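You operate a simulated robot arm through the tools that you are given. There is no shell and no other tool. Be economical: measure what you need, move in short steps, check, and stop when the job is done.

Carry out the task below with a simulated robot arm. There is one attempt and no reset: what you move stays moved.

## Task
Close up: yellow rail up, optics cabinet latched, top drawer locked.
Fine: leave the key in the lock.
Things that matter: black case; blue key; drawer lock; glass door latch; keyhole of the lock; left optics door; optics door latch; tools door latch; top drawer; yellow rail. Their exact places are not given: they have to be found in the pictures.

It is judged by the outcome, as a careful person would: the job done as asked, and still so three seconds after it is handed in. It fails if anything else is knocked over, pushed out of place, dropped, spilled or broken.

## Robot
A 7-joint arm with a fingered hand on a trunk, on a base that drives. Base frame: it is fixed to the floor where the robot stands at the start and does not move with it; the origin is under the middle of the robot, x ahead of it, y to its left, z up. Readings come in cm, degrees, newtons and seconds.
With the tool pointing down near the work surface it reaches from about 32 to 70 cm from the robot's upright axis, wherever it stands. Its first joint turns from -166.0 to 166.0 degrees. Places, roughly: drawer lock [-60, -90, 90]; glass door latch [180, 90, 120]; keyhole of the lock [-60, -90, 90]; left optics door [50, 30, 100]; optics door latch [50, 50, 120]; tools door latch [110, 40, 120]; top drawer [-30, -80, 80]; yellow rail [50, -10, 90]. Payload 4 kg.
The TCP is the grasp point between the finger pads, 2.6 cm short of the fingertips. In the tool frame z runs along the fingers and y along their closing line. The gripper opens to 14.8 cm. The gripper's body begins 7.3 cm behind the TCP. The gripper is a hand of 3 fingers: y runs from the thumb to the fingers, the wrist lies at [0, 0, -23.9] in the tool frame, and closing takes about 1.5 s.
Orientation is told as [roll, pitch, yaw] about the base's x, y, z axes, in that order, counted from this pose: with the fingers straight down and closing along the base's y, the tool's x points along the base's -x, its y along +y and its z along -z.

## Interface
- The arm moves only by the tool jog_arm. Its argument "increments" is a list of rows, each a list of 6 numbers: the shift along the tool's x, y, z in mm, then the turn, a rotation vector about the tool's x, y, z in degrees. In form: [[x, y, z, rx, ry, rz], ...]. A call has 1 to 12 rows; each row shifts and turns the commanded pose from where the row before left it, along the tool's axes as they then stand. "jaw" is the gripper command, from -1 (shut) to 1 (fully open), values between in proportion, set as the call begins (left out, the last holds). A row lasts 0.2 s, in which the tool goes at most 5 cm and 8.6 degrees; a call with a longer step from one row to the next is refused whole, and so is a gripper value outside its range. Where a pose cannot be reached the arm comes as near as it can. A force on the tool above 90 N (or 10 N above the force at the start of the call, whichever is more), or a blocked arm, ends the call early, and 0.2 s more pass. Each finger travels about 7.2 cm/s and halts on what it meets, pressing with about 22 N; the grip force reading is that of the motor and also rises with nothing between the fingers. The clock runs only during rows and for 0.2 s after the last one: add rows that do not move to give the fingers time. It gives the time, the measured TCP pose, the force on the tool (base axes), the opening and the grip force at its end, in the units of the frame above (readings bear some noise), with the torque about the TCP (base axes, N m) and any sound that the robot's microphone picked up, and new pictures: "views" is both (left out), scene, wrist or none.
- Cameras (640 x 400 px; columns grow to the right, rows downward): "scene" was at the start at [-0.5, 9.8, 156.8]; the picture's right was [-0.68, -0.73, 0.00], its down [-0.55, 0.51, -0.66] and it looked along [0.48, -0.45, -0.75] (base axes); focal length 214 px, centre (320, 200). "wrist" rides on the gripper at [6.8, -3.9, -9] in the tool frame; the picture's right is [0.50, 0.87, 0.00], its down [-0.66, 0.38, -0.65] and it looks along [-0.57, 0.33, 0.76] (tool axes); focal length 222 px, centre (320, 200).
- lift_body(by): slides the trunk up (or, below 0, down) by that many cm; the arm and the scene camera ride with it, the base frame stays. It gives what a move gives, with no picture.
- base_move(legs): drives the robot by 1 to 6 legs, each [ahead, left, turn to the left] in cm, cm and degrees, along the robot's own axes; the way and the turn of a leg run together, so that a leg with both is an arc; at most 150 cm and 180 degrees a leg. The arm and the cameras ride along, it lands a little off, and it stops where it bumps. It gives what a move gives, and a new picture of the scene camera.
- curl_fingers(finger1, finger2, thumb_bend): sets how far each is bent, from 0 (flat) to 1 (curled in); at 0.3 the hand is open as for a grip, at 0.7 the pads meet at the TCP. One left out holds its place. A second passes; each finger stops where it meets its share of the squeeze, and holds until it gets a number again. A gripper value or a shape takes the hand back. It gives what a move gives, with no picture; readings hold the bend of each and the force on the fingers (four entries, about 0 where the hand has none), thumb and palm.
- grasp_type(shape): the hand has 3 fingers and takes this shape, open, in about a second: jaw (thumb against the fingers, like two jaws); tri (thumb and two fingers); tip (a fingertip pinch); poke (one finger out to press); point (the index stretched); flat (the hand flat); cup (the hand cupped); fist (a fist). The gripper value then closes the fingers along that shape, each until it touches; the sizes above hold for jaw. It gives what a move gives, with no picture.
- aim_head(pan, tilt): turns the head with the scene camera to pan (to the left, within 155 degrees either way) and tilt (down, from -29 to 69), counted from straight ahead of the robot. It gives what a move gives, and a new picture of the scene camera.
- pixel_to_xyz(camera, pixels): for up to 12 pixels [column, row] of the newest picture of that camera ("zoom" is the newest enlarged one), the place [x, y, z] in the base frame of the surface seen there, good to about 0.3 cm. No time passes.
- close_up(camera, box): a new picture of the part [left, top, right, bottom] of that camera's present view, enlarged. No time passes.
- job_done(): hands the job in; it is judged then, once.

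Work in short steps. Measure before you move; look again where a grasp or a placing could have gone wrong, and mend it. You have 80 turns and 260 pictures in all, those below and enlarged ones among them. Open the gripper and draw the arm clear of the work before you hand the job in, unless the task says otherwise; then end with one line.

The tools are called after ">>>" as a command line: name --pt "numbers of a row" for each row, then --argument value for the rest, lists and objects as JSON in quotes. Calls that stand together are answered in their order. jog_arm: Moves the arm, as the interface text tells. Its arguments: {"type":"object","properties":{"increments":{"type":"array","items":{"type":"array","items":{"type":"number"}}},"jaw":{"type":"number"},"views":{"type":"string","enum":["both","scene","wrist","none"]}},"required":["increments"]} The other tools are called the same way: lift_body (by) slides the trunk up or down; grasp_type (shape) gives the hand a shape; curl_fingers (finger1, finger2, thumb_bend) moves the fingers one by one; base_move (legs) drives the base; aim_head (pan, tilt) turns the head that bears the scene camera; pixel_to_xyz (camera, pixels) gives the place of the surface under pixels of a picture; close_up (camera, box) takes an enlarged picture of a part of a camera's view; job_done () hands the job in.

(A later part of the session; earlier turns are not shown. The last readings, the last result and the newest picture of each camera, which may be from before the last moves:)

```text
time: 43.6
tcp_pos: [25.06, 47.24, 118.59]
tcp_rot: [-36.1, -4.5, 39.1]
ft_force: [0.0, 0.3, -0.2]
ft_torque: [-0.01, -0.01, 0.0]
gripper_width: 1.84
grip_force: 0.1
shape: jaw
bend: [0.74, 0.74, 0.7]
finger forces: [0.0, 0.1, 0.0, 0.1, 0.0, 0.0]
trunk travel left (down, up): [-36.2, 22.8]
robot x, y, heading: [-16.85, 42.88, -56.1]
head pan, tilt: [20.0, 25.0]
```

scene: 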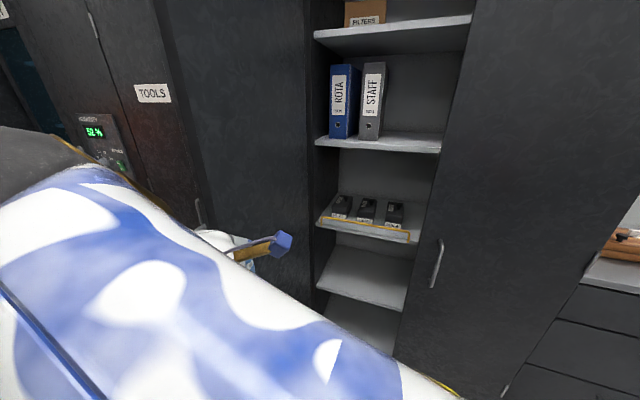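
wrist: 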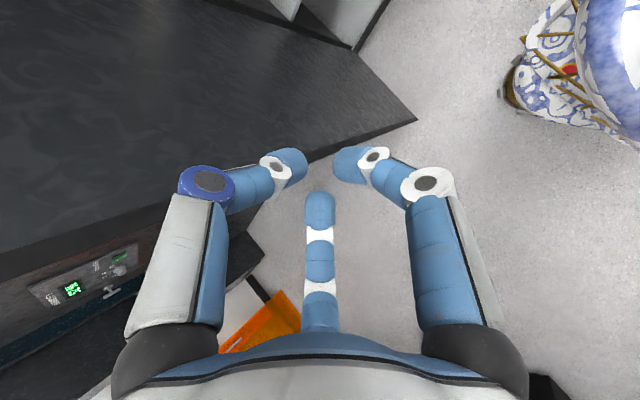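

Now at u≈47, n≈25. I tilt the hand further so that it points horizontally at the cabinet.

>>> jog_arm --pt "0 0 0 7.7 0 0" --pt "0 0 0 7.7 0 0" --pt "0 0 0 7.7 0 0" --pt "0 0 0 7.7 0 0" --pt "0 0 0 7.7 0 0" --pt "0 0 0 7.7 0 0" --pt "0 0 0 7.7 0 0" --views "wrist"

```text
time: 44.8
tcp_pos: [27.82, 43.02, 115.26]
tcp_rot: [-62.3, -4.7, 37.0]
ft_force: [0.4, 0.1, 0.2]
ft_torque: [-0.01, -0.03, -0.01]
gripper_width: 1.84
grip_force: 0.1
shape: jaw
bend: [0.74, 0.74, 0.7]
finger forces: [0.1, 0.0, 0.0, 0.1, 0.0, 0.1]
trunk travel left (down, up): [-36.2, 22.8]
robot x, y, heading: [-16.98, 43.34, -55.9]
head pan, tilt: [20.0, 25.0]
stopped in row 5: the arm was blocked; the commanded pose is now the measured one
```

wrist: 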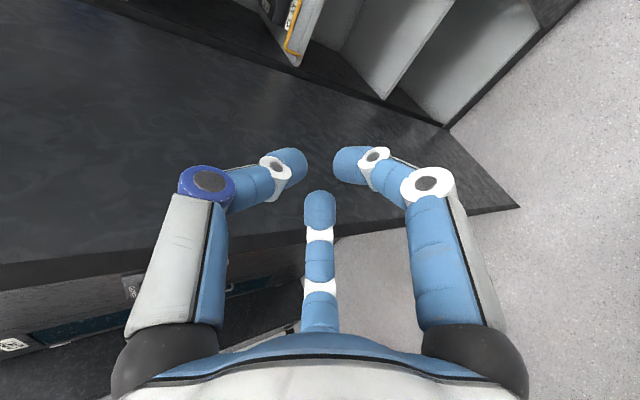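

The arm's limits stop it at 62° tilt, which suffices. I'll use the closed fingers as a hook: lower the trunk to bring z≈98 (below the latch), then move around the door's free edge.

>>> lift_body --by -17

>>> jog_arm --pt "-20 10 -20 0 0 0" --pt "-20 10 -20 0 0 0" --pt "-20 10 -20 0 0 0" --jaw -1 --views "none"

```text
time: 46.7
tcp_pos: [27.77, 42.97, 98.38]
tcp_rot: [-62.3, -4.8, 36.9]
ft_force: [0.0, -1.4, 0.1]
ft_torque: [0.0, 0.01, 0.04]
gripper_width: 1.84
grip_force: 0.0
shape: jaw
bend: [0.74, 0.74, 0.7]
finger forces: [0.0, 0.0, 0.0, 0.0, 0.0, 0.1]
trunk travel left (down, up): [-19.2, 39.8]
robot x, y, heading: [-17.05, 42.83, -55.8]
head pan, tilt: [20.0, 25.0]
```

```text
time: 47.5
tcp_pos: [29.49, 45.96, 98.8]
tcp_rot: [-52.2, -8.7, 34.5]
ft_force: [-0.6, 0.1, 0.0]
ft_torque: [0.02, 0.03, -0.01]
gripper_width: 0.03
grip_force: 22.0
shape: jaw
bend: [0.7, 0.7, 0.7]
finger forces: [0.1, 0.0, 0.0, 0.0, 0.1, 0.0]
trunk travel left (down, up): [-19.2, 39.8]
robot x, y, heading: [-16.76, 43.2, -55.9]
head pan, tilt: [20.0, 25.0]
stopped in row 3: the arm was blocked; the commanded pose is now the measured one
```

The arm is folded too close. I shift the robot 18 cm to its right so the arm can reach out more.

>>> base_move --legs '[[0, -18, 0]]'

>>> jog_arm --pt "-40 5 -6 2 0 0" --pt "-40 5 -6 2 0 0" --pt "-40 5 -6 2 0 0" --pt "-40 5 -6 2 0 0" --pt "-40 0 0 2 0 0" --views "both"

```text
time: 49.0
tcp_pos: [14.68, 35.81, 98.9]
tcp_rot: [-52.2, -8.7, 34.6]
ft_force: [0.3, 0.0, -0.1]
ft_torque: [0.02, 0.03, -0.03]
gripper_width: 0.0
grip_force: 22.0
shape: jaw
bend: [0.7, 0.7, 0.7]
finger forces: [0.0, 0.1, 0.0, 0.0, 0.1, 0.1]
trunk travel left (down, up): [-19.2, 39.8]
robot x, y, heading: [-32.17, 32.8, -56.0]
head pan, tilt: [20.0, 25.0]
```

scene: 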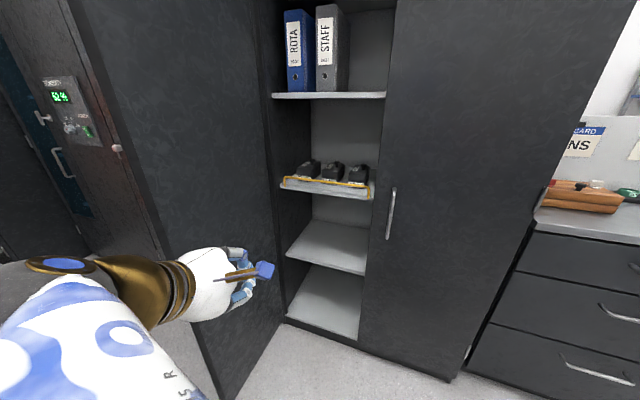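

```text
time: 49.5
tcp_pos: [18.35, 34.7, 102.79]
tcp_rot: [-45.1, -16.9, 32.5]
ft_force: [-0.1, 0.1, -0.6]
ft_torque: [0.01, -0.03, 0.01]
gripper_width: 0.01
grip_force: 22.2
shape: jaw
bend: [0.7, 0.7, 0.7]
finger forces: [0.0, 0.0, 0.0, 0.0, 0.1, 0.1]
trunk travel left (down, up): [-19.2, 39.8]
robot x, y, heading: [-32.03, 32.89, -56.1]
head pan, tilt: [20.0, 25.0]
stopped in row 2: the arm was blocked; the commanded pose is now the measured one
```

scene: 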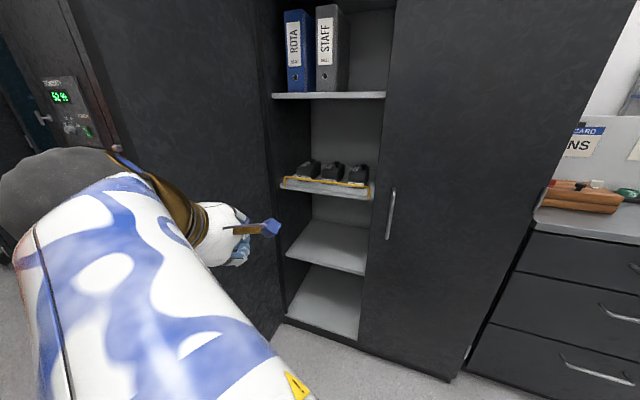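
wrist: 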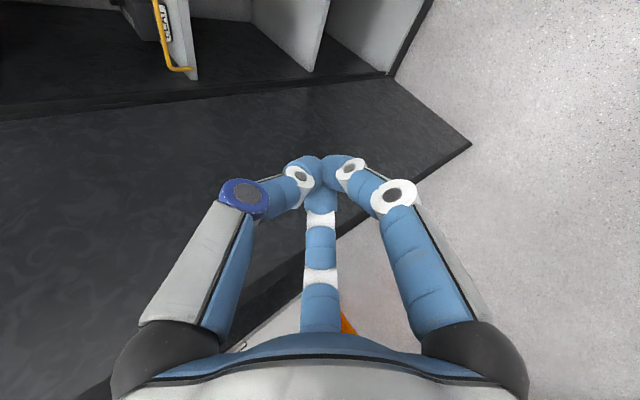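

Pointing sideways is at a wrist limit. Better: stand straight out from the door's edge (u≈62, n≈80) so the arm reaches radially. I check for space there first.

>>> aim_head --pan 110 --tilt 40

>>> pixel_to_xyz --camera "scene" --pixels '[[100, 100], [200, 150], [320, 150], [450, 150], [320, 250], [200, 300], [450, 250], [550, 200]]'

```text
time: 51.2
tcp_pos: [18.46, 34.69, 102.84]
tcp_rot: [-45.0, -16.9, 32.5]
ft_force: [-0.6, 0.4, 0.1]
ft_torque: [0.0, 0.01, -0.02]
gripper_width: 0.0
grip_force: 22.2
shape: jaw
bend: [0.7, 0.7, 0.7]
finger forces: [0.0, 0.0, 0.0, 0.0, 0.0, 0.1]
trunk travel left (down, up): [-19.2, 39.8]
robot x, y, heading: [-32.02, 33.07, -56.2]
head pan, tilt: [110.0, 40.0]
```

scene: 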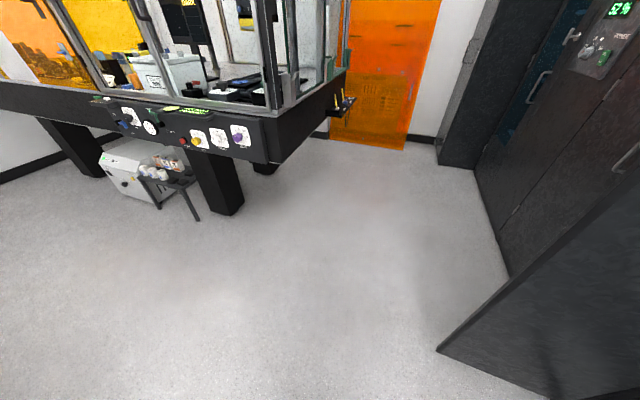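

```text
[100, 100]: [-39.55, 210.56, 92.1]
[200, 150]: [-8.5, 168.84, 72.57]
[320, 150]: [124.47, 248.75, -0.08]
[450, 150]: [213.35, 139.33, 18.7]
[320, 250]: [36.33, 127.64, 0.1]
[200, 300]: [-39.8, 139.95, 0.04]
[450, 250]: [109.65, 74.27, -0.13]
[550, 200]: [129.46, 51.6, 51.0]
```

There's room (bench front ≈ y 169). First I swing the hand in front of the robot here, in free space, and level its pitch.

>>> jog_arm --pt "40 -24 7 0 1.2 -1.2" --pt "40 -24 7 0 1.2 -1.2" --pt "40 -24 7 0 1.2 -1.2" --pt "40 -24 7 0 1.2 -1.2" --pt "40 -24 7 0 1.2 -1.2" --pt "40 -24 7 0 1.2 -1.2" --pt "40 -24 7 0 1.2 -1.2" --pt "40 -24 7 0 1.2 -1.2" --pt "40 -24 7 0 1.2 -1.2" --pt "40 -24 7 0 1.2 -1.2" --views "none"

>>> aim_head --pan 0 --tilt 35

```text
time: 53.4
tcp_pos: [-4.66, -5.93, 108.4]
tcp_rot: [-45.1, 0.1, 32.6]
ft_force: [-0.1, 0.2, 0.4]
ft_torque: [-0.05, 0.01, 0.0]
gripper_width: 0.0
grip_force: 21.8
shape: jaw
bend: [0.7, 0.7, 0.7]
finger forces: [0.0, 0.1, 0.0, 0.0, 0.1, 0.0]
trunk travel left (down, up): [-19.2, 39.8]
robot x, y, heading: [-32.02, 33.16, -56.2]
head pan, tilt: [110.0, 40.0]
```

```text
time: 55.2
tcp_pos: [-4.52, -5.94, 108.32]
tcp_rot: [-45.0, 0.2, 32.7]
ft_force: [0.0, 0.4, -0.2]
ft_torque: [-0.01, -0.02, 0.02]
gripper_width: 0.0
grip_force: 22.1
shape: jaw
bend: [0.7, 0.7, 0.7]
finger forces: [0.0, 0.0, 0.0, 0.0, 0.0, 0.0]
trunk travel left (down, up): [-19.2, 39.8]
robot x, y, heading: [-32.21, 32.83, -55.7]
head pan, tilt: [0.0, 35.0]
```

scene: 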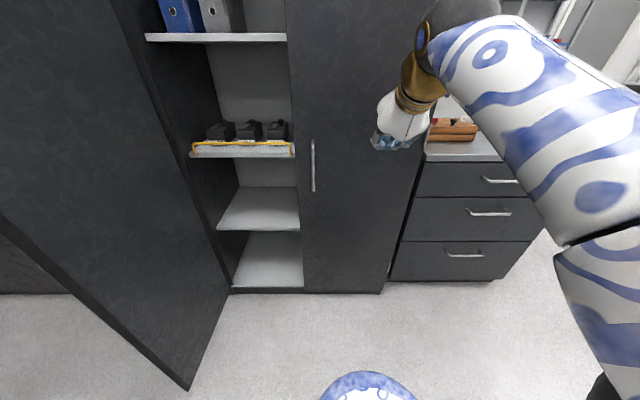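

Hand is in front now. I tilt it further toward horizontal, then drive back and left around the door to u≈71, n≈90.

>>> jog_arm --pt "0 -10 15 7.5 0 0" --pt "0 -10 15 7.5 0 0" --pt "0 -10 15 7.5 0 0" --pt "0 -10 15 7.5 0 0" --views "none"

>>> base_move --legs '[[-47, 0, 0], [0, 79, 0]]'

>>> aim_head --pan 5 --tilt 30

```text
time: 56.2
tcp_pos: [-0.74, -12.06, 108.24]
tcp_rot: [-75.1, 0.2, 32.5]
ft_force: [-0.6, -0.7, -0.5]
ft_torque: [0.01, -0.04, 0.01]
gripper_width: 0.0
grip_force: 21.9
shape: jaw
bend: [0.7, 0.7, 0.7]
finger forces: [0.1, 0.0, 0.1, 0.1, 0.0, 0.0]
trunk travel left (down, up): [-19.2, 39.8]
robot x, y, heading: [-31.95, 32.9, -55.8]
head pan, tilt: [0.0, 35.0]
```

```text
time: 62.3
tcp_pos: [31.14, 66.79, 108.23]
tcp_rot: [-74.8, -0.4, 33.0]
ft_force: [0.2, 0.2, -0.2]
ft_torque: [-0.02, 0.02, -0.03]
gripper_width: 0.01
grip_force: 22.4
shape: jaw
bend: [0.7, 0.7, 0.7]
finger forces: [0.0, 0.0, 0.1, 0.0, 0.1, 0.1]
trunk travel left (down, up): [-19.2, 39.8]
robot x, y, heading: [0.11, 112.05, -55.3]
head pan, tilt: [0.0, 35.0]
stopped in leg 2: the robot was blocked; the commanded pose is now the measured one
```

scene: 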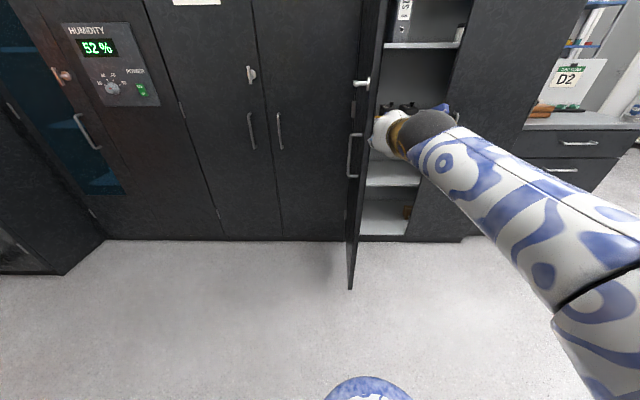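

```text
time: 63.0
tcp_pos: [31.4, 66.49, 108.1]
tcp_rot: [-74.7, -0.3, 33.0]
ft_force: [0.3, -0.3, 0.6]
ft_torque: [0.02, 0.0, 0.01]
gripper_width: 0.0
grip_force: 22.2
shape: jaw
bend: [0.7, 0.7, 0.7]
finger forces: [0.0, 0.0, 0.1, 0.0, 0.0, 0.1]
trunk travel left (down, up): [-19.2, 39.8]
robot x, y, heading: [0.4, 112.33, -55.5]
head pan, tilt: [5.0, 30.0]
```

scene: 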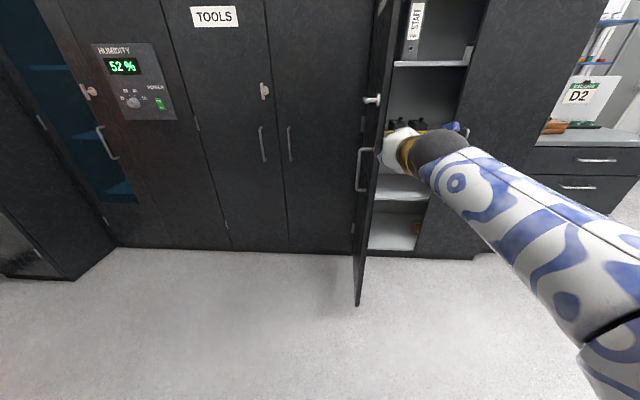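

The drive was blocked a bit short (u≈63). I look left-behind to see what was bumped, and zoom on the door's handle and latch.

>>> close_up --camera "scene" --box '[330, 60, 450, 220]'

>>> pixel_to_xyz --camera "scene" --pixels '[[371, 100], [381, 99], [361, 152], [358, 188], [357, 170], [368, 150], [370, 185], [358, 300], [370, 60], [264, 92]]'

>>> aim_head --pan 120 --tilt 55

```text
2.50 times, centred on (390, 140) of scene
```

zoom: 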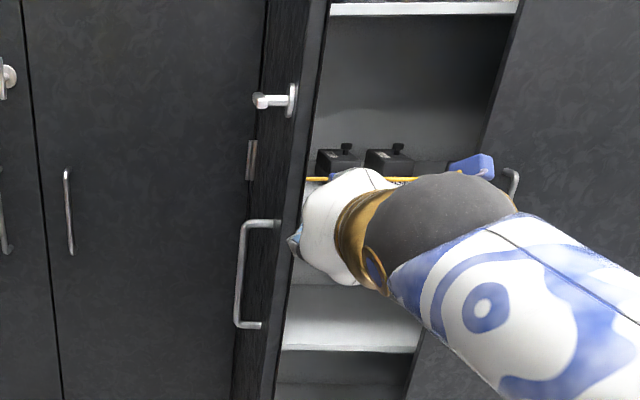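

```text
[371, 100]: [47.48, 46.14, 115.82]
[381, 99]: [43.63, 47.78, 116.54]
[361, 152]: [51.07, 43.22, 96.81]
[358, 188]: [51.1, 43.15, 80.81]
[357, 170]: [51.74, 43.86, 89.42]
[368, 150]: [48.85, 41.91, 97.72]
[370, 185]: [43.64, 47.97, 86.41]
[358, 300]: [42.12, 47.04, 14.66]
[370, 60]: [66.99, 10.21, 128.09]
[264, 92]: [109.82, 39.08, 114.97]
```

```text
time: 64.9
tcp_pos: [31.66, 66.36, 107.85]
tcp_rot: [-74.6, -0.3, 33.0]
ft_force: [0.2, -0.5, -0.4]
ft_torque: [0.0, 0.01, 0.01]
gripper_width: 0.0
grip_force: 22.2
shape: jaw
bend: [0.7, 0.7, 0.7]
finger forces: [0.0, 0.1, 0.0, 0.1, 0.0, 0.1]
trunk travel left (down, up): [-19.2, 39.8]
robot x, y, heading: [-0.0, 112.56, -55.2]
head pan, tilt: [120.0, 55.0]
```

scene: 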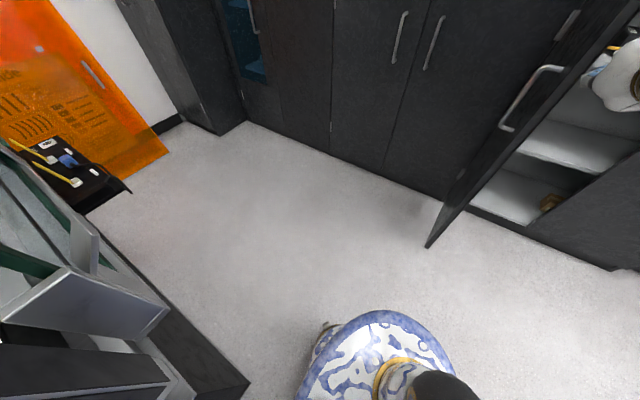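

It was the bench's edge, probably; nothing seems disturbed. The door has a pull handle: vertical bar at u≈67.4, n≈7.5, z 80–97. I lower to bar height, shift the fingers to u≈73, then drive ahead so that they lie on the outer side of that bar.

>>> lift_body --by -18.5

>>> jog_arm --pt "-35 0 0 0 0 0" --pt "-35 0 0 0 0 0" --pt "-35 0 0 0 0 0" --views "none"

>>> aim_head --pan 0 --tilt 30

```text
time: 67.0
tcp_pos: [32.28, 67.51, 89.67]
tcp_rot: [-74.9, 0.1, 33.3]
ft_force: [-0.6, 0.7, -0.2]
ft_torque: [0.06, 0.01, -0.02]
gripper_width: 0.0
grip_force: 22.3
shape: jaw
bend: [0.7, 0.7, 0.7]
finger forces: [0.0, 0.1, 0.0, 0.0, 0.1, 0.1]
trunk travel left (down, up): [-0.7, 58.3]
robot x, y, heading: [0.73, 112.48, -55.2]
head pan, tilt: [120.0, 55.0]
```

```text
time: 67.8
tcp_pos: [40.6, 73.05, 89.79]
tcp_rot: [-75.0, 0.1, 32.9]
ft_force: [0.1, 0.5, -0.2]
ft_torque: [0.01, 0.0, -0.01]
gripper_width: 0.01
grip_force: 21.9
shape: jaw
bend: [0.7, 0.7, 0.7]
finger forces: [0.0, 0.1, 0.0, 0.1, 0.0, 0.0]
trunk travel left (down, up): [-0.7, 58.3]
robot x, y, heading: [0.48, 112.1, -55.2]
head pan, tilt: [120.0, 55.0]
```

```text
time: 69.8
tcp_pos: [39.96, 72.73, 89.93]
tcp_rot: [-74.9, -0.3, 33.0]
ft_force: [0.1, -0.7, -0.8]
ft_torque: [-0.01, -0.01, -0.01]
gripper_width: 0.02
grip_force: 22.0
shape: jaw
bend: [0.7, 0.7, 0.7]
finger forces: [0.0, 0.0, 0.0, 0.1, 0.0, 0.0]
trunk travel left (down, up): [-0.7, 58.3]
robot x, y, heading: [0.22, 112.28, -55.5]
head pan, tilt: [0.0, 30.0]
```

scene: 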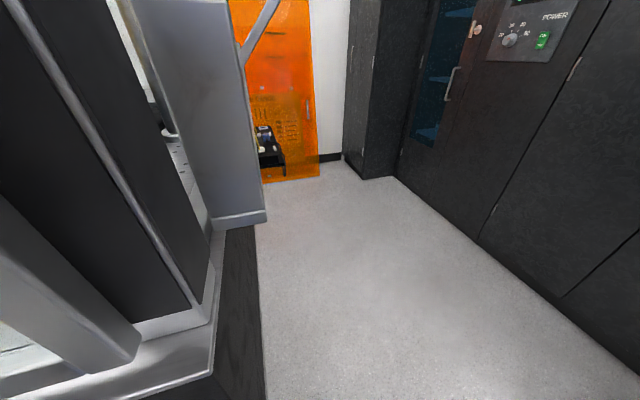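

The picture doesn't match pan 0; I check the view again.

>>> aim_head --pan -5 --tilt 30

```text
time: 70.4
tcp_pos: [40.05, 72.74, 89.82]
tcp_rot: [-75.0, -0.4, 33.1]
ft_force: [-0.4, -0.2, -0.6]
ft_torque: [-0.03, -0.02, -0.01]
gripper_width: 0.0
grip_force: 22.5
shape: jaw
bend: [0.7, 0.7, 0.7]
finger forces: [0.1, 0.0, 0.1, 0.0, 0.0, 0.1]
trunk travel left (down, up): [-0.7, 58.3]
robot x, y, heading: [0.18, 112.7, -55.5]
head pan, tilt: [-5.0, 30.0]
```

scene: 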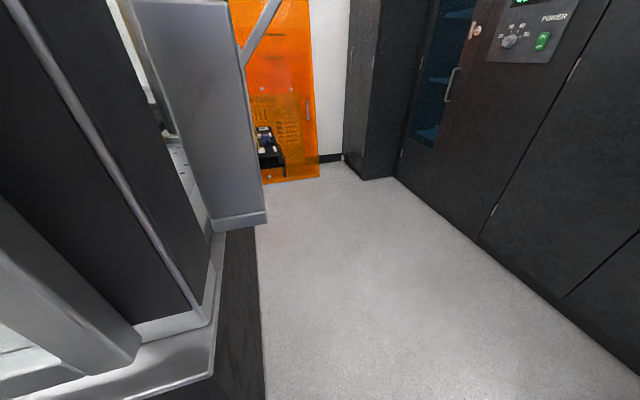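

The head seems jammed against the enclosure next to it. I drive ahead 20 cm to clear it (fingertips then at n≈15, u≈74, beside the handle).

>>> base_move --legs '[[20, 0, 0]]'

>>> aim_head --pan 0 --tilt 28

```text
time: 72.0
tcp_pos: [51.81, 56.7, 89.68]
tcp_rot: [-75.0, 0.1, 33.1]
ft_force: [-0.3, -0.3, -0.5]
ft_torque: [-0.03, -0.02, 0.02]
gripper_width: 0.0
grip_force: 22.0
shape: jaw
bend: [0.7, 0.7, 0.7]
finger forces: [0.1, 0.0, 0.0, 0.0, 0.1, 0.0]
trunk travel left (down, up): [-0.7, 58.3]
robot x, y, heading: [11.54, 95.73, -55.6]
head pan, tilt: [-5.0, 30.0]
```

scene: 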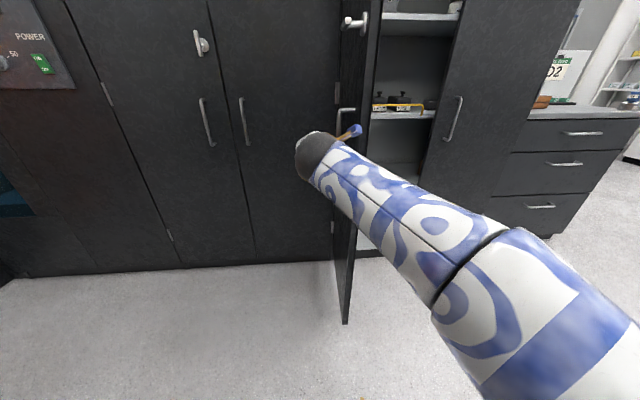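

```text
time: 72.7
tcp_pos: [52.02, 56.7, 89.78]
tcp_rot: [-75.0, 0.1, 33.1]
ft_force: [0.0, -0.6, -0.4]
ft_torque: [0.01, -0.01, -0.02]
gripper_width: 0.0
grip_force: 22.1
shape: jaw
bend: [0.7, 0.7, 0.7]
finger forces: [0.0, 0.1, 0.1, 0.0, 0.1, 0.0]
trunk travel left (down, up): [-0.7, 58.3]
robot x, y, heading: [11.4, 95.68, -55.6]
head pan, tilt: [0.0, 28.0]
```

scene: 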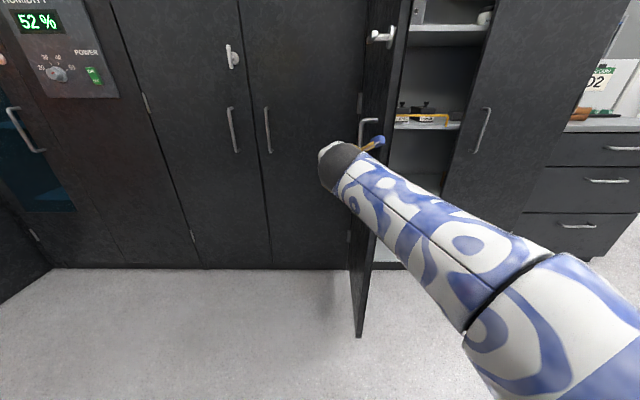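

View works again. I advance 13 cm toward the cabinet along the door's outer side and look with the wrist camera.

>>> jog_arm --pt "0 -11 42 0 0 0" --pt "0 -11 42 0 0 0" --pt "0 -11 42 0 0 0" --views "wrist"

```text
time: 73.5
tcp_pos: [59.16, 45.66, 89.8]
tcp_rot: [-75.0, 0.1, 33.1]
ft_force: [-0.1, -0.2, 0.8]
ft_torque: [-0.03, 0.0, -0.01]
gripper_width: 0.01
grip_force: 22.0
shape: jaw
bend: [0.7, 0.7, 0.7]
finger forces: [0.0, 0.0, 0.0, 0.0, 0.0, 0.0]
trunk travel left (down, up): [-0.7, 58.3]
robot x, y, heading: [11.41, 95.64, -55.4]
head pan, tilt: [0.0, 28.0]
```

wrist: 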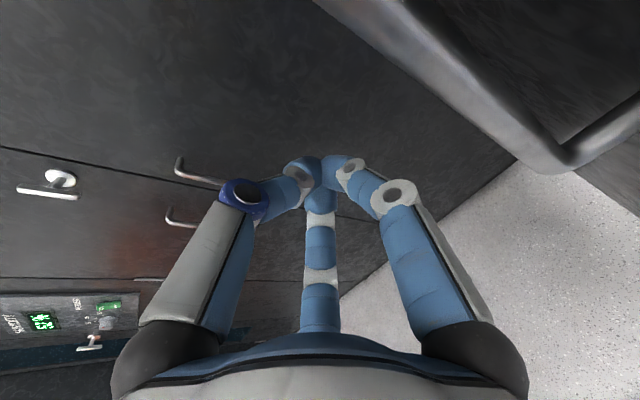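

Fingers are beyond the handle bar (upper right), on its outer side. I now sweep toward -u to pull the door via the bar, first ~15°.

>>> jog_arm --pt "25 0 0 0 0 0" --pt "25 0 0 0 0 0" --pt "26 0 0 0 0 0" --pt "26 0 0 0 0 0" --pt "26 0 0 0 0 0" --pt "26 0 0 0 0 0" --views "both"

```text
time: 74.9
tcp_pos: [46.2, 37.35, 89.62]
tcp_rot: [-75.0, 0.1, 33.2]
ft_force: [0.4, -0.4, 0.6]
ft_torque: [-0.02, -0.02, -0.04]
gripper_width: 0.0
grip_force: 21.9
shape: jaw
bend: [0.7, 0.7, 0.7]
finger forces: [0.0, 0.0, 0.1, 0.0, 0.0, 0.0]
trunk travel left (down, up): [-0.7, 58.3]
robot x, y, heading: [11.72, 95.81, -55.1]
head pan, tilt: [0.0, 28.0]
```

scene: 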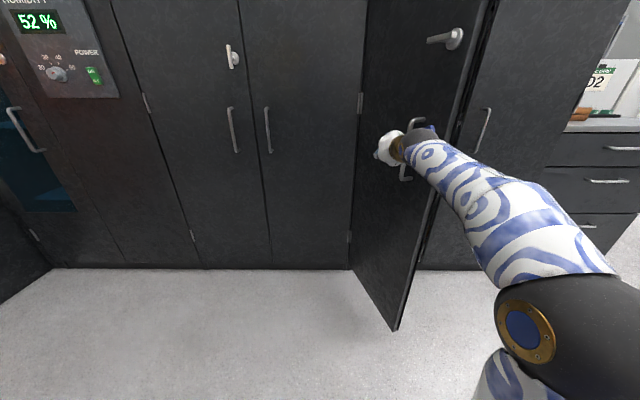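
wrist: 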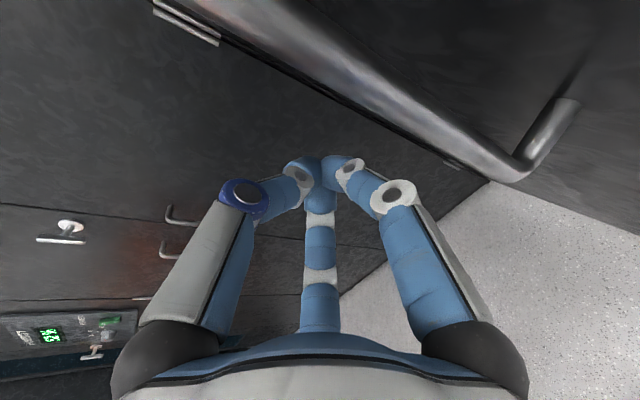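

The door swings freely. I continue along the arc.

>>> jog_arm --pt "33 -2 6.8 0 0 0" --pt "33 -2 6.8 0 0 0" --pt "33 -2 6.8 0 0 0" --pt "31 -4 14.5 0 0 0" --pt "31 -4 14.5 0 0 0" --pt "31 -4 14.5 0 0 0" --views "both"

```text
time: 76.3
tcp_pos: [33.92, 22.36, 89.23]
tcp_rot: [-75.0, 0.0, 33.1]
ft_force: [0.1, 0.4, 0.7]
ft_torque: [0.05, 0.05, 0.0]
gripper_width: 0.03
grip_force: 22.0
shape: jaw
bend: [0.7, 0.7, 0.7]
finger forces: [0.0, 0.0, 0.1, 0.1, 0.0, 0.1]
out of reach, approached as far as the arm can: row 6
trunk travel left (down, up): [-0.7, 58.3]
robot x, y, heading: [11.12, 95.61, -55.1]
head pan, tilt: [0.0, 28.0]
```

scene: 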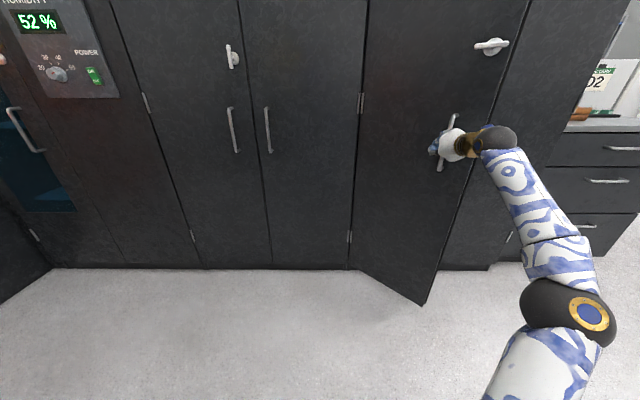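
wrist: 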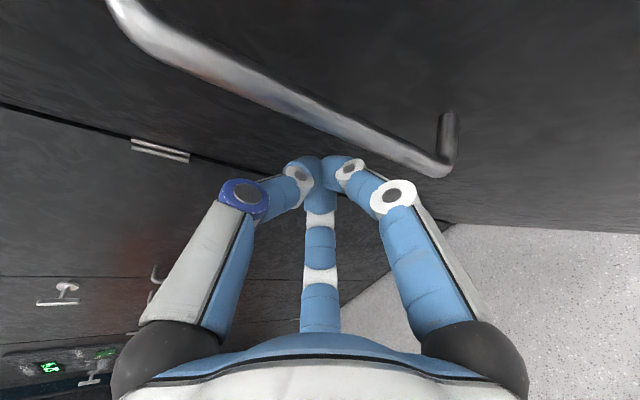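

Door is ~60° along. I back the hand out, raise the trunk toward z≈106 (between handle and latch), and drive right to face the door.

>>> jog_arm --pt "-20 0 0 0 0 0" --pt "-20 9 -33 0 0 0" --pt "0 12 -45 0 0 0" --pt "0 12 -45 0 0 0" --pt "0 12 -45 0 0 0" --pt "0 6 -22 0 0 0" --views "none"

>>> lift_body --by 18

>>> base_move --legs '[[0, -38, 0]]'

```text
time: 77.7
tcp_pos: [26.53, 41.27, 89.28]
tcp_rot: [-75.0, 0.0, 33.1]
ft_force: [-0.3, -0.1, -0.5]
ft_torque: [0.01, -0.02, -0.02]
gripper_width: 0.0
grip_force: 22.0
shape: jaw
bend: [0.7, 0.7, 0.7]
finger forces: [0.1, 0.1, 0.0, 0.0, 0.0, 0.1]
trunk travel left (down, up): [-0.7, 58.3]
robot x, y, heading: [11.22, 96.2, -55.7]
head pan, tilt: [0.0, 28.0]
```

```text
time: 79.7
tcp_pos: [26.39, 41.18, 107.27]
tcp_rot: [-75.0, 0.1, 33.1]
ft_force: [0.8, 0.3, -0.2]
ft_torque: [0.01, 0.0, 0.0]
gripper_width: 0.01
grip_force: 22.2
shape: jaw
bend: [0.7, 0.7, 0.7]
finger forces: [0.0, 0.0, 0.1, 0.0, 0.0, 0.0]
trunk travel left (down, up): [-18.7, 40.3]
robot x, y, heading: [11.64, 95.52, -55.4]
head pan, tilt: [0.0, 28.0]
```

```text
time: 82.1
tcp_pos: [-5.09, 19.31, 107.19]
tcp_rot: [-75.1, 0.1, 33.0]
ft_force: [0.5, 0.2, 0.0]
ft_torque: [0.01, 0.06, 0.01]
gripper_width: 0.02
grip_force: 21.4
shape: jaw
bend: [0.7, 0.7, 0.7]
finger forces: [0.0, 0.1, 0.1, 0.1, 0.0, 0.0]
trunk travel left (down, up): [-18.7, 40.3]
robot x, y, heading: [-20.02, 73.96, -55.3]
head pan, tilt: [0.0, 28.0]
```

scene: 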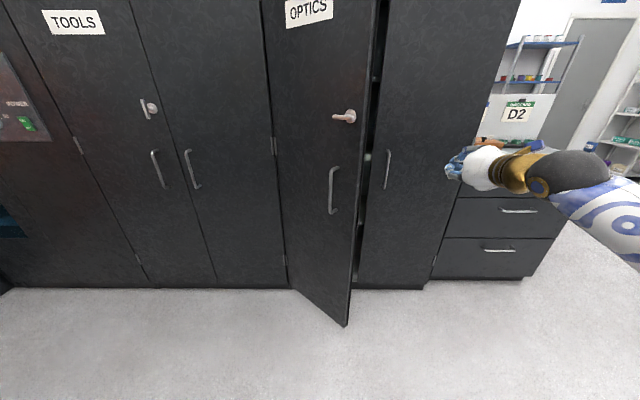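

Door is about 65° closed. I centre the hand at u≈28 and drive ahead 18 cm.

>>> jog_arm --pt "-42 0 0 0 0 0" --pt "-42 0 0 0 0 0" --pt "-42 0 0 0 0 0" --pt "-42 0 0 0 0 0" --pt "-42 0 0 0 0 0" --views "none"

>>> base_move --legs '[[18, 0, 0]]'

>>> pixel_to_xyz --camera "scene" --pixels '[[300, 100], [320, 200], [320, 250]]'

```text
time: 83.3
tcp_pos: [12.29, 30.78, 107.31]
tcp_rot: [-75.0, 0.2, 33.0]
ft_force: [-0.5, -0.5, -0.5]
ft_torque: [-0.03, 0.01, 0.04]
gripper_width: 0.0
grip_force: 21.7
shape: jaw
bend: [0.7, 0.7, 0.7]
finger forces: [0.0, 0.1, 0.1, 0.1, 0.1, 0.0]
trunk travel left (down, up): [-18.7, 40.3]
robot x, y, heading: [-19.96, 73.68, -55.3]
head pan, tilt: [0.0, 28.0]
```

```text
time: 84.8
tcp_pos: [22.56, 15.97, 107.32]
tcp_rot: [-75.0, 0.1, 33.0]
ft_force: [0.4, 0.6, 0.4]
ft_torque: [0.01, 0.03, -0.01]
gripper_width: 0.0
grip_force: 22.0
shape: jaw
bend: [0.7, 0.7, 0.7]
finger forces: [0.1, 0.1, 0.0, 0.0, 0.1, 0.0]
trunk travel left (down, up): [-18.7, 40.3]
robot x, y, heading: [-9.67, 59.3, -55.5]
head pan, tilt: [0.0, 28.0]
```

scene: 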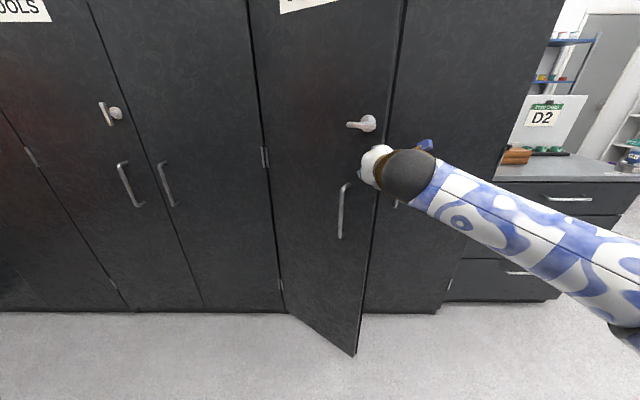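

```text
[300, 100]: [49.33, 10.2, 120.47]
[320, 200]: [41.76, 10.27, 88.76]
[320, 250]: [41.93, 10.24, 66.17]
```

Hand faces the door at u≈28, n≈0.6. I push along -n in steps.

>>> jog_arm --pt "0 -10.4 38.6 0 0 0" --pt "0 -10.4 38.6 0 0 0" --pt "0 -10.4 38.6 0 0 0" --pt "0 -10.4 38.6 0 0 0" --pt "0 -10.4 38.6 0 0 0" --pt "0 -8 29 0 0 0" --views "scene"

```text
time: 86.2
tcp_pos: [35.09, -3.39, 107.37]
tcp_rot: [-75.0, 0.3, 33.1]
ft_force: [-0.2, 0.0, 0.6]
ft_torque: [0.07, 0.01, 0.04]
gripper_width: 0.0
grip_force: 21.6
shape: jaw
bend: [0.7, 0.7, 0.7]
finger forces: [0.0, 0.0, 0.1, 0.1, 0.1, 0.1]
trunk travel left (down, up): [-18.7, 40.3]
robot x, y, heading: [-9.87, 58.98, -55.4]
head pan, tilt: [0.0, 28.0]
```

scene: 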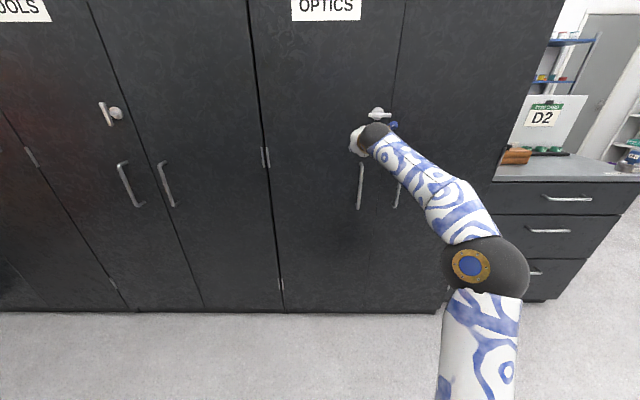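

Nearly shut. I push the last centimetres and feel for the stop.

>>> jog_arm --pt "0 -5 20 0 0 0" --pt "0 -5 19 0 0 0" --pt "0 -3 10 0 0 0" --pt "0 -2 8 0 0 0" --views "both"

```text
time: 87.2
tcp_pos: [37.88, -7.28, 107.99]
tcp_rot: [-75.4, 0.1, 33.0]
ft_force: [-47.6, 69.2, -11.7]
ft_torque: [1.19, 0.8, -0.08]
gripper_width: 0.0
grip_force: 21.8
shape: jaw
bend: [0.7, 0.7, 0.69]
finger forces: [66.5, 67.4, 0.0, 0.1, 0.1, 0.0]
trunk travel left (down, up): [-18.7, 40.3]
robot x, y, heading: [-9.75, 59.19, -55.4]
head pan, tilt: [0.0, 28.0]
```

scene: 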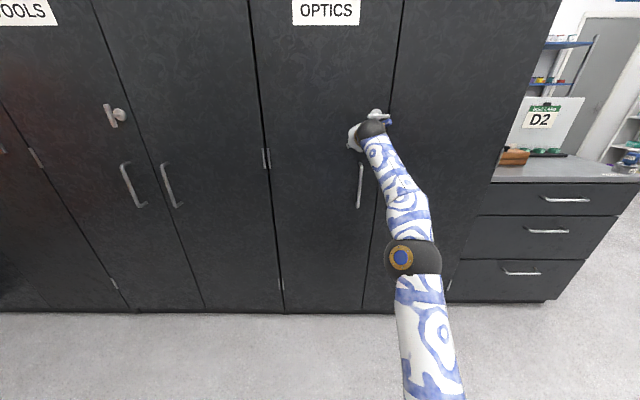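
wrist: 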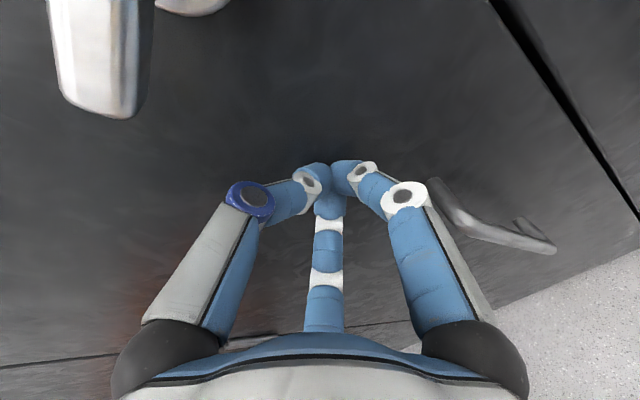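

Door hits its stop (84 N). I back off 14 cm and look at the latch.

>>> jog_arm --pt "0 5 -20 0 0 0" --pt "0 10 -38 0 0 0" --pt "0 10 -38 0 0 0" --pt "0 10 -38 0 0 0" --views "both"

>>> close_up --camera "scene" --box '[330, 80, 430, 230]'

```text
time: 88.2
tcp_pos: [30.76, 3.46, 107.28]
tcp_rot: [-75.0, 0.1, 32.8]
ft_force: [0.3, -0.5, -0.5]
ft_torque: [0.02, 0.01, 0.02]
gripper_width: 0.01
grip_force: 22.1
shape: jaw
bend: [0.7, 0.7, 0.7]
finger forces: [0.0, 0.1, 0.1, 0.0, 0.0, 0.1]
trunk travel left (down, up): [-18.7, 40.3]
robot x, y, heading: [-9.78, 59.13, -55.8]
head pan, tilt: [0.0, 28.0]
```

scene: 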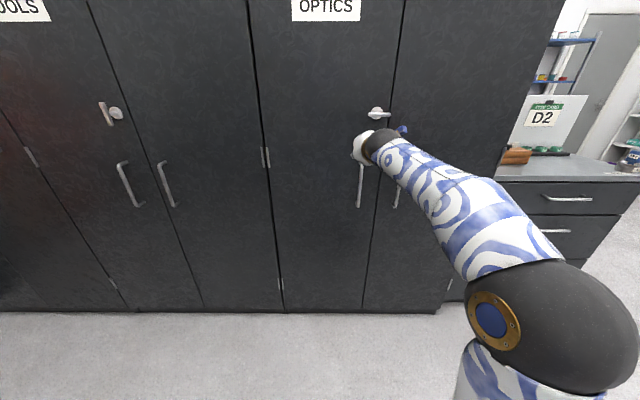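
wrist: 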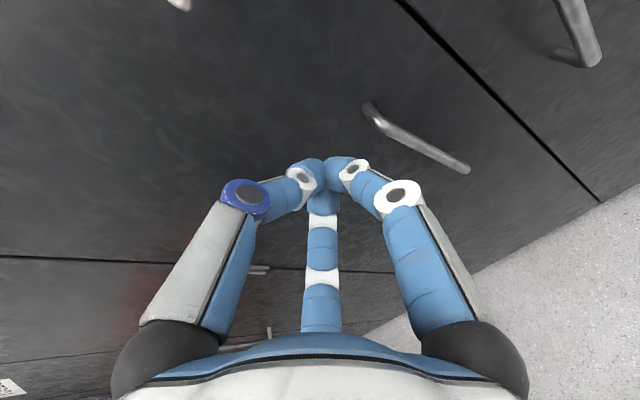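

```text
2.67 times, centred on (380, 155) of scene
```

zoom: 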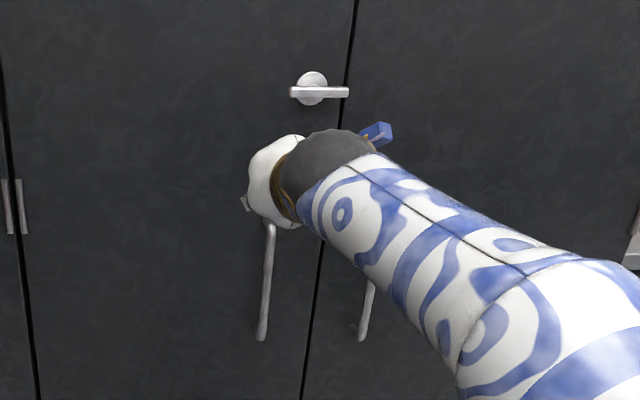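

Door is flush shut and the T-bar horizontal. I measure the bar ends.

>>> pixel_to_xyz --camera "zoom" --pixels '[[294, 92], [318, 92], [345, 91], [312, 76], [270, 60], [370, 60], [304, 92]]'

```text
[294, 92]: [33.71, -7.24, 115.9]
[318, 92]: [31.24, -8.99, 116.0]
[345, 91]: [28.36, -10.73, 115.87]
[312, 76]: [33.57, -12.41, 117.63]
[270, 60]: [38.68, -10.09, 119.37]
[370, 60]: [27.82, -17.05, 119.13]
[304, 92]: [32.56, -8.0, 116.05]
```

Bar centre: u≈20.7, n≈-25.2, z≈116, ~6.5 cm long. I level the hand, open to ~6 cm, and line up in front of the bar.

>>> jog_arm --pt "0 0 0 7.5 0 0" --pt "0 0 0 7.5 0 0" --pt "33 -43 0 0 0 0" --pt "34 -43 0 0 0 0" --pt "0 0 0 0 0 0" --jaw -0.2 --views "both"

```text
refused: row 3 steps farther than a row can; nothing moved
```

Steps were too long; I split them.

>>> jog_arm --pt "0 0 0 7.5 0 0" --pt "0 0 0 7.5 0 0" --pt "22 -29 0 0 0 0" --pt "22 -29 0 0 0 0" --pt "23 -28 0 0 0 0" --pt "0 0 0 0 0 0" --jaw -0.2 --views "both"

```text
time: 89.6
tcp_pos: [24.97, -1.06, 116.05]
tcp_rot: [-85.0, 0.2, 31.4]
ft_force: [-0.3, -0.1, 0.1]
ft_torque: [-0.01, -0.01, -0.01]
gripper_width: 5.87
grip_force: 0.1
shape: jaw
bend: [0.77, 0.77, 0.7]
finger forces: [0.0, 0.0, 0.0, 0.0, 0.0, 0.1]
out of reach, approached as far as the arm can: row 2
trunk travel left (down, up): [-18.7, 40.3]
robot x, y, heading: [-9.52, 59.25, -55.6]
head pan, tilt: [0.0, 28.0]
```

scene: 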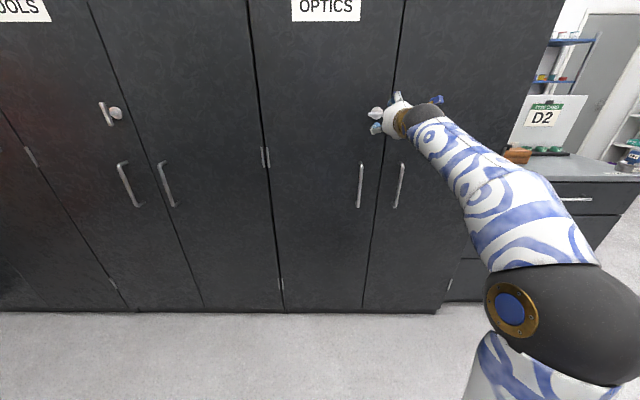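
wrist: 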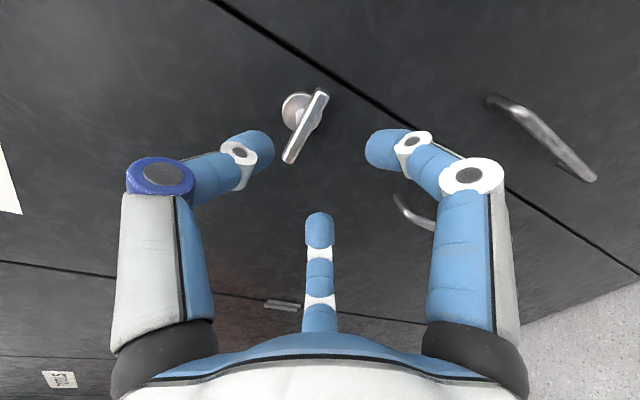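

Aligned; the T-bar sits between thumb and fingers in the wrist view. I advance 10 cm.

>>> jog_arm --pt "-3.5 -3 34 0 0 0" --pt "-3.5 -3 34 0 0 0" --pt "-3.5 -3 34 0 0 0" --views "wrist"

```text
time: 90.4
tcp_pos: [31.27, -9.45, 116.13]
tcp_rot: [-84.9, 0.3, 31.4]
ft_force: [-1.4, 1.1, 0.4]
ft_torque: [0.01, 0.04, 0.08]
gripper_width: 5.89
grip_force: 0.1
shape: jaw
bend: [0.77, 0.77, 0.7]
finger forces: [0.0, 0.1, 0.0, 0.0, 0.0, 0.0]
trunk travel left (down, up): [-18.7, 40.3]
robot x, y, heading: [-9.72, 59.27, -55.6]
head pan, tilt: [0.0, 28.0]
```

wrist: 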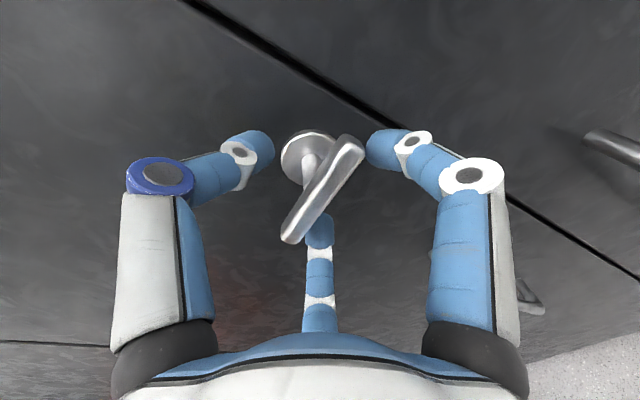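

The bar is centred between the fingers. I close on it.

>>> jog_arm --pt "0 0 0 0 0 0" --pt "0 0 0 0 0 0" --pt "0 0 0 0 0 0" --pt "0 0 0 0 0 0" --pt "0 0 0 0 0 0" --jaw -1 --views "wrist"

```text
time: 91.6
tcp_pos: [31.26, -9.39, 115.89]
tcp_rot: [-85.0, 0.3, 31.4]
ft_force: [2.4, -0.1, -0.9]
ft_torque: [-0.04, -0.15, 0.13]
gripper_width: 1.26
grip_force: 22.1
shape: jaw
bend: [0.74, 0.73, 0.69]
finger forces: [13.7, 17.9, 0.0, 0.0, 22.7, 0.0]
trunk travel left (down, up): [-18.7, 40.3]
robot x, y, heading: [-9.81, 59.27, -55.7]
head pan, tilt: [0.0, 28.0]
```

wrist: 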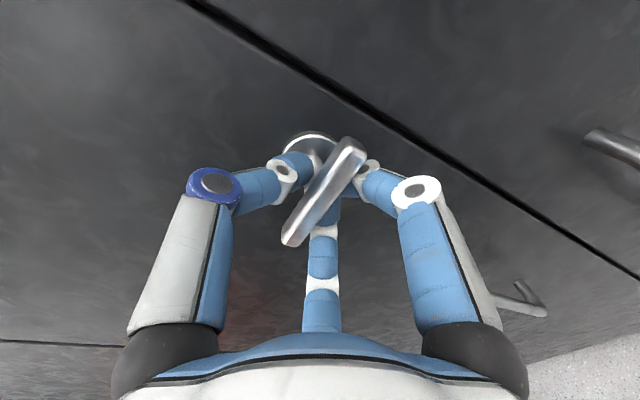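

Held (1.26 cm, 22 N). I test a clockwise turn of 14°.

>>> jog_arm --pt "0 0 0 0 0 7" --pt "0 0 0 0 0 7" --pt "0 0 0 0 0 0" --views "none"

```text
time: 92.4
tcp_pos: [31.34, -9.26, 115.92]
tcp_rot: [-84.8, -13.6, 30.2]
ft_force: [5.1, 0.9, -0.8]
ft_torque: [-0.18, -0.03, 0.1]
gripper_width: 1.22
grip_force: 21.5
shape: jaw
bend: [0.74, 0.73, 0.69]
finger forces: [15.3, 17.2, 0.1, 0.1, 19.8, 0.0]
trunk travel left (down, up): [-18.7, 40.3]
robot x, y, heading: [-9.74, 59.43, -55.5]
head pan, tilt: [0.0, 28.0]
```

Little resistance, so it turns. I continue clockwise.

>>> jog_arm --pt "0 0 0 0 0 7" --pt "0 0 0 0 0 7" --pt "0 0 0 0 0 7" --pt "0 0 0 0 0 7" --pt "0 0 0 0 0 7" --pt "0 0 0 0 0 7" --pt "0 0 0 0 0 0" --views "wrist"

```text
time: 94.0
tcp_pos: [31.45, -9.18, 115.86]
tcp_rot: [-81.1, -55.4, 24.1]
ft_force: [10.9, 2.7, 0.3]
ft_torque: [-0.14, -0.04, 0.22]
gripper_width: 1.23
grip_force: 21.6
shape: jaw
bend: [0.74, 0.73, 0.69]
finger forces: [18.2, 19.6, 0.0, 0.0, 16.0, 0.0]
trunk travel left (down, up): [-18.7, 40.3]
robot x, y, heading: [-9.64, 59.4, -55.4]
head pan, tilt: [0.0, 28.0]
```

wrist: 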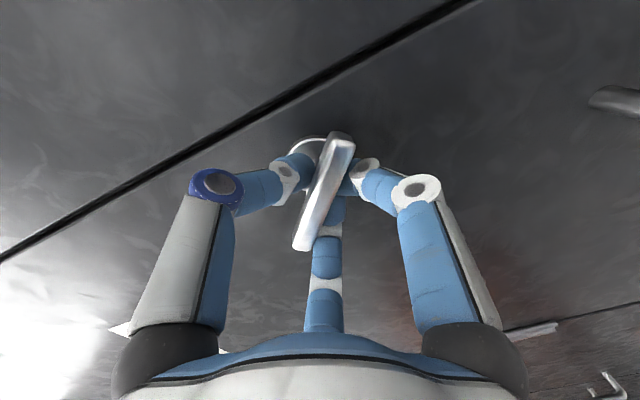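

It follows with slight lag. I turn another ~35° up to vertical plus lag.

>>> jog_arm --pt "0 0 0 0 0 7" --pt "0 0 0 0 0 7" --pt "0 0 0 0 0 7" --pt "0 0 0 0 0 7" --pt "0 0 0 0 0 7" --pt "0 0 0 0 0 0" --views "both"

```text
time: 95.4
tcp_pos: [31.33, -9.27, 115.91]
tcp_rot: [8.3, -84.8, -66.8]
ft_force: [11.9, 6.8, 0.8]
ft_torque: [-0.06, -0.03, 0.34]
gripper_width: 1.16
grip_force: 21.8
shape: jaw
bend: [0.74, 0.74, 0.69]
finger forces: [20.7, 18.9, 0.1, 0.0, 14.1, 0.0]
trunk travel left (down, up): [-18.7, 40.3]
robot x, y, heading: [-9.79, 59.24, -55.4]
head pan, tilt: [0.0, 28.0]
```

scene: 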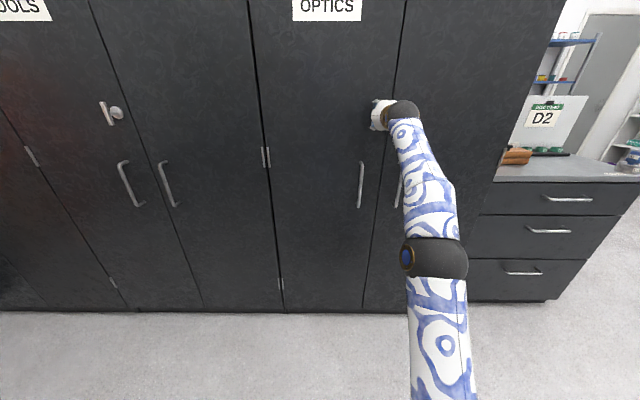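
wrist: 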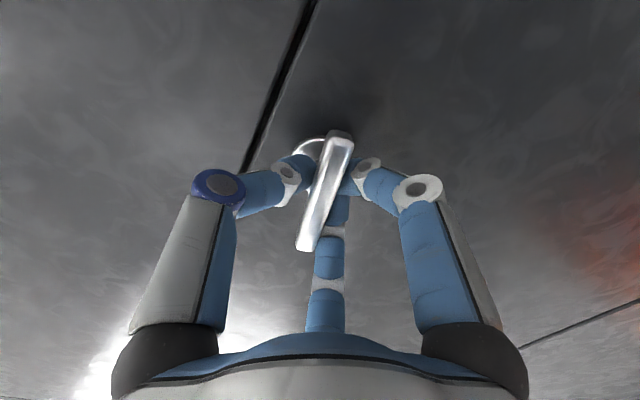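

The bar looks parallel to the door gap. I measure its ends.

>>> pixel_to_xyz --camera "wrist" --pixels '[[305, 240], [318, 195], [340, 140], [336, 150]]'

```text
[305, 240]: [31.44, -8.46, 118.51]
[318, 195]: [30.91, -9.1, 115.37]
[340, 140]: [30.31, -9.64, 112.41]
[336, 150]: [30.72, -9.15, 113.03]
```

Bar is ~15° short of vertical. I turn 14° more and re-measure.

>>> jog_arm --pt "0 0 0 0 0 7" --pt "0 0 0 0 0 7" --pt "0 0 0 0 0 4" --pt "0 0 0 0 0 0" --views "wrist"

>>> pixel_to_xyz --camera "wrist" --pixels '[[306, 240], [318, 195], [340, 140], [336, 150]]'

```text
time: 96.4
tcp_pos: [31.44, -9.21, 115.91]
tcp_rot: [74.8, -70.7, -134.2]
ft_force: [15.5, 5.7, 3.3]
ft_torque: [-0.13, 0.05, 0.24]
gripper_width: 1.13
grip_force: 21.8
shape: jaw
bend: [0.74, 0.74, 0.69]
finger forces: [21.8, 18.4, 0.0, 0.0, 13.8, 0.0]
trunk travel left (down, up): [-18.7, 40.3]
robot x, y, heading: [-9.85, 59.16, -55.6]
head pan, tilt: [0.0, 28.0]
```

wrist: 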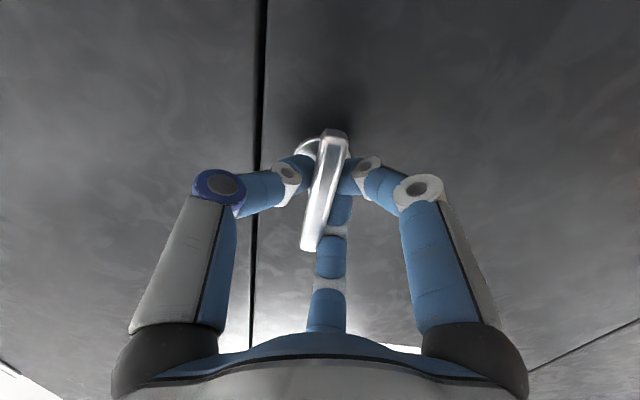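

```text
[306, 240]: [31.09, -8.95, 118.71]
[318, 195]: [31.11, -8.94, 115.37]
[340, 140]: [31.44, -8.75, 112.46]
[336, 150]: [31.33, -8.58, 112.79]
```

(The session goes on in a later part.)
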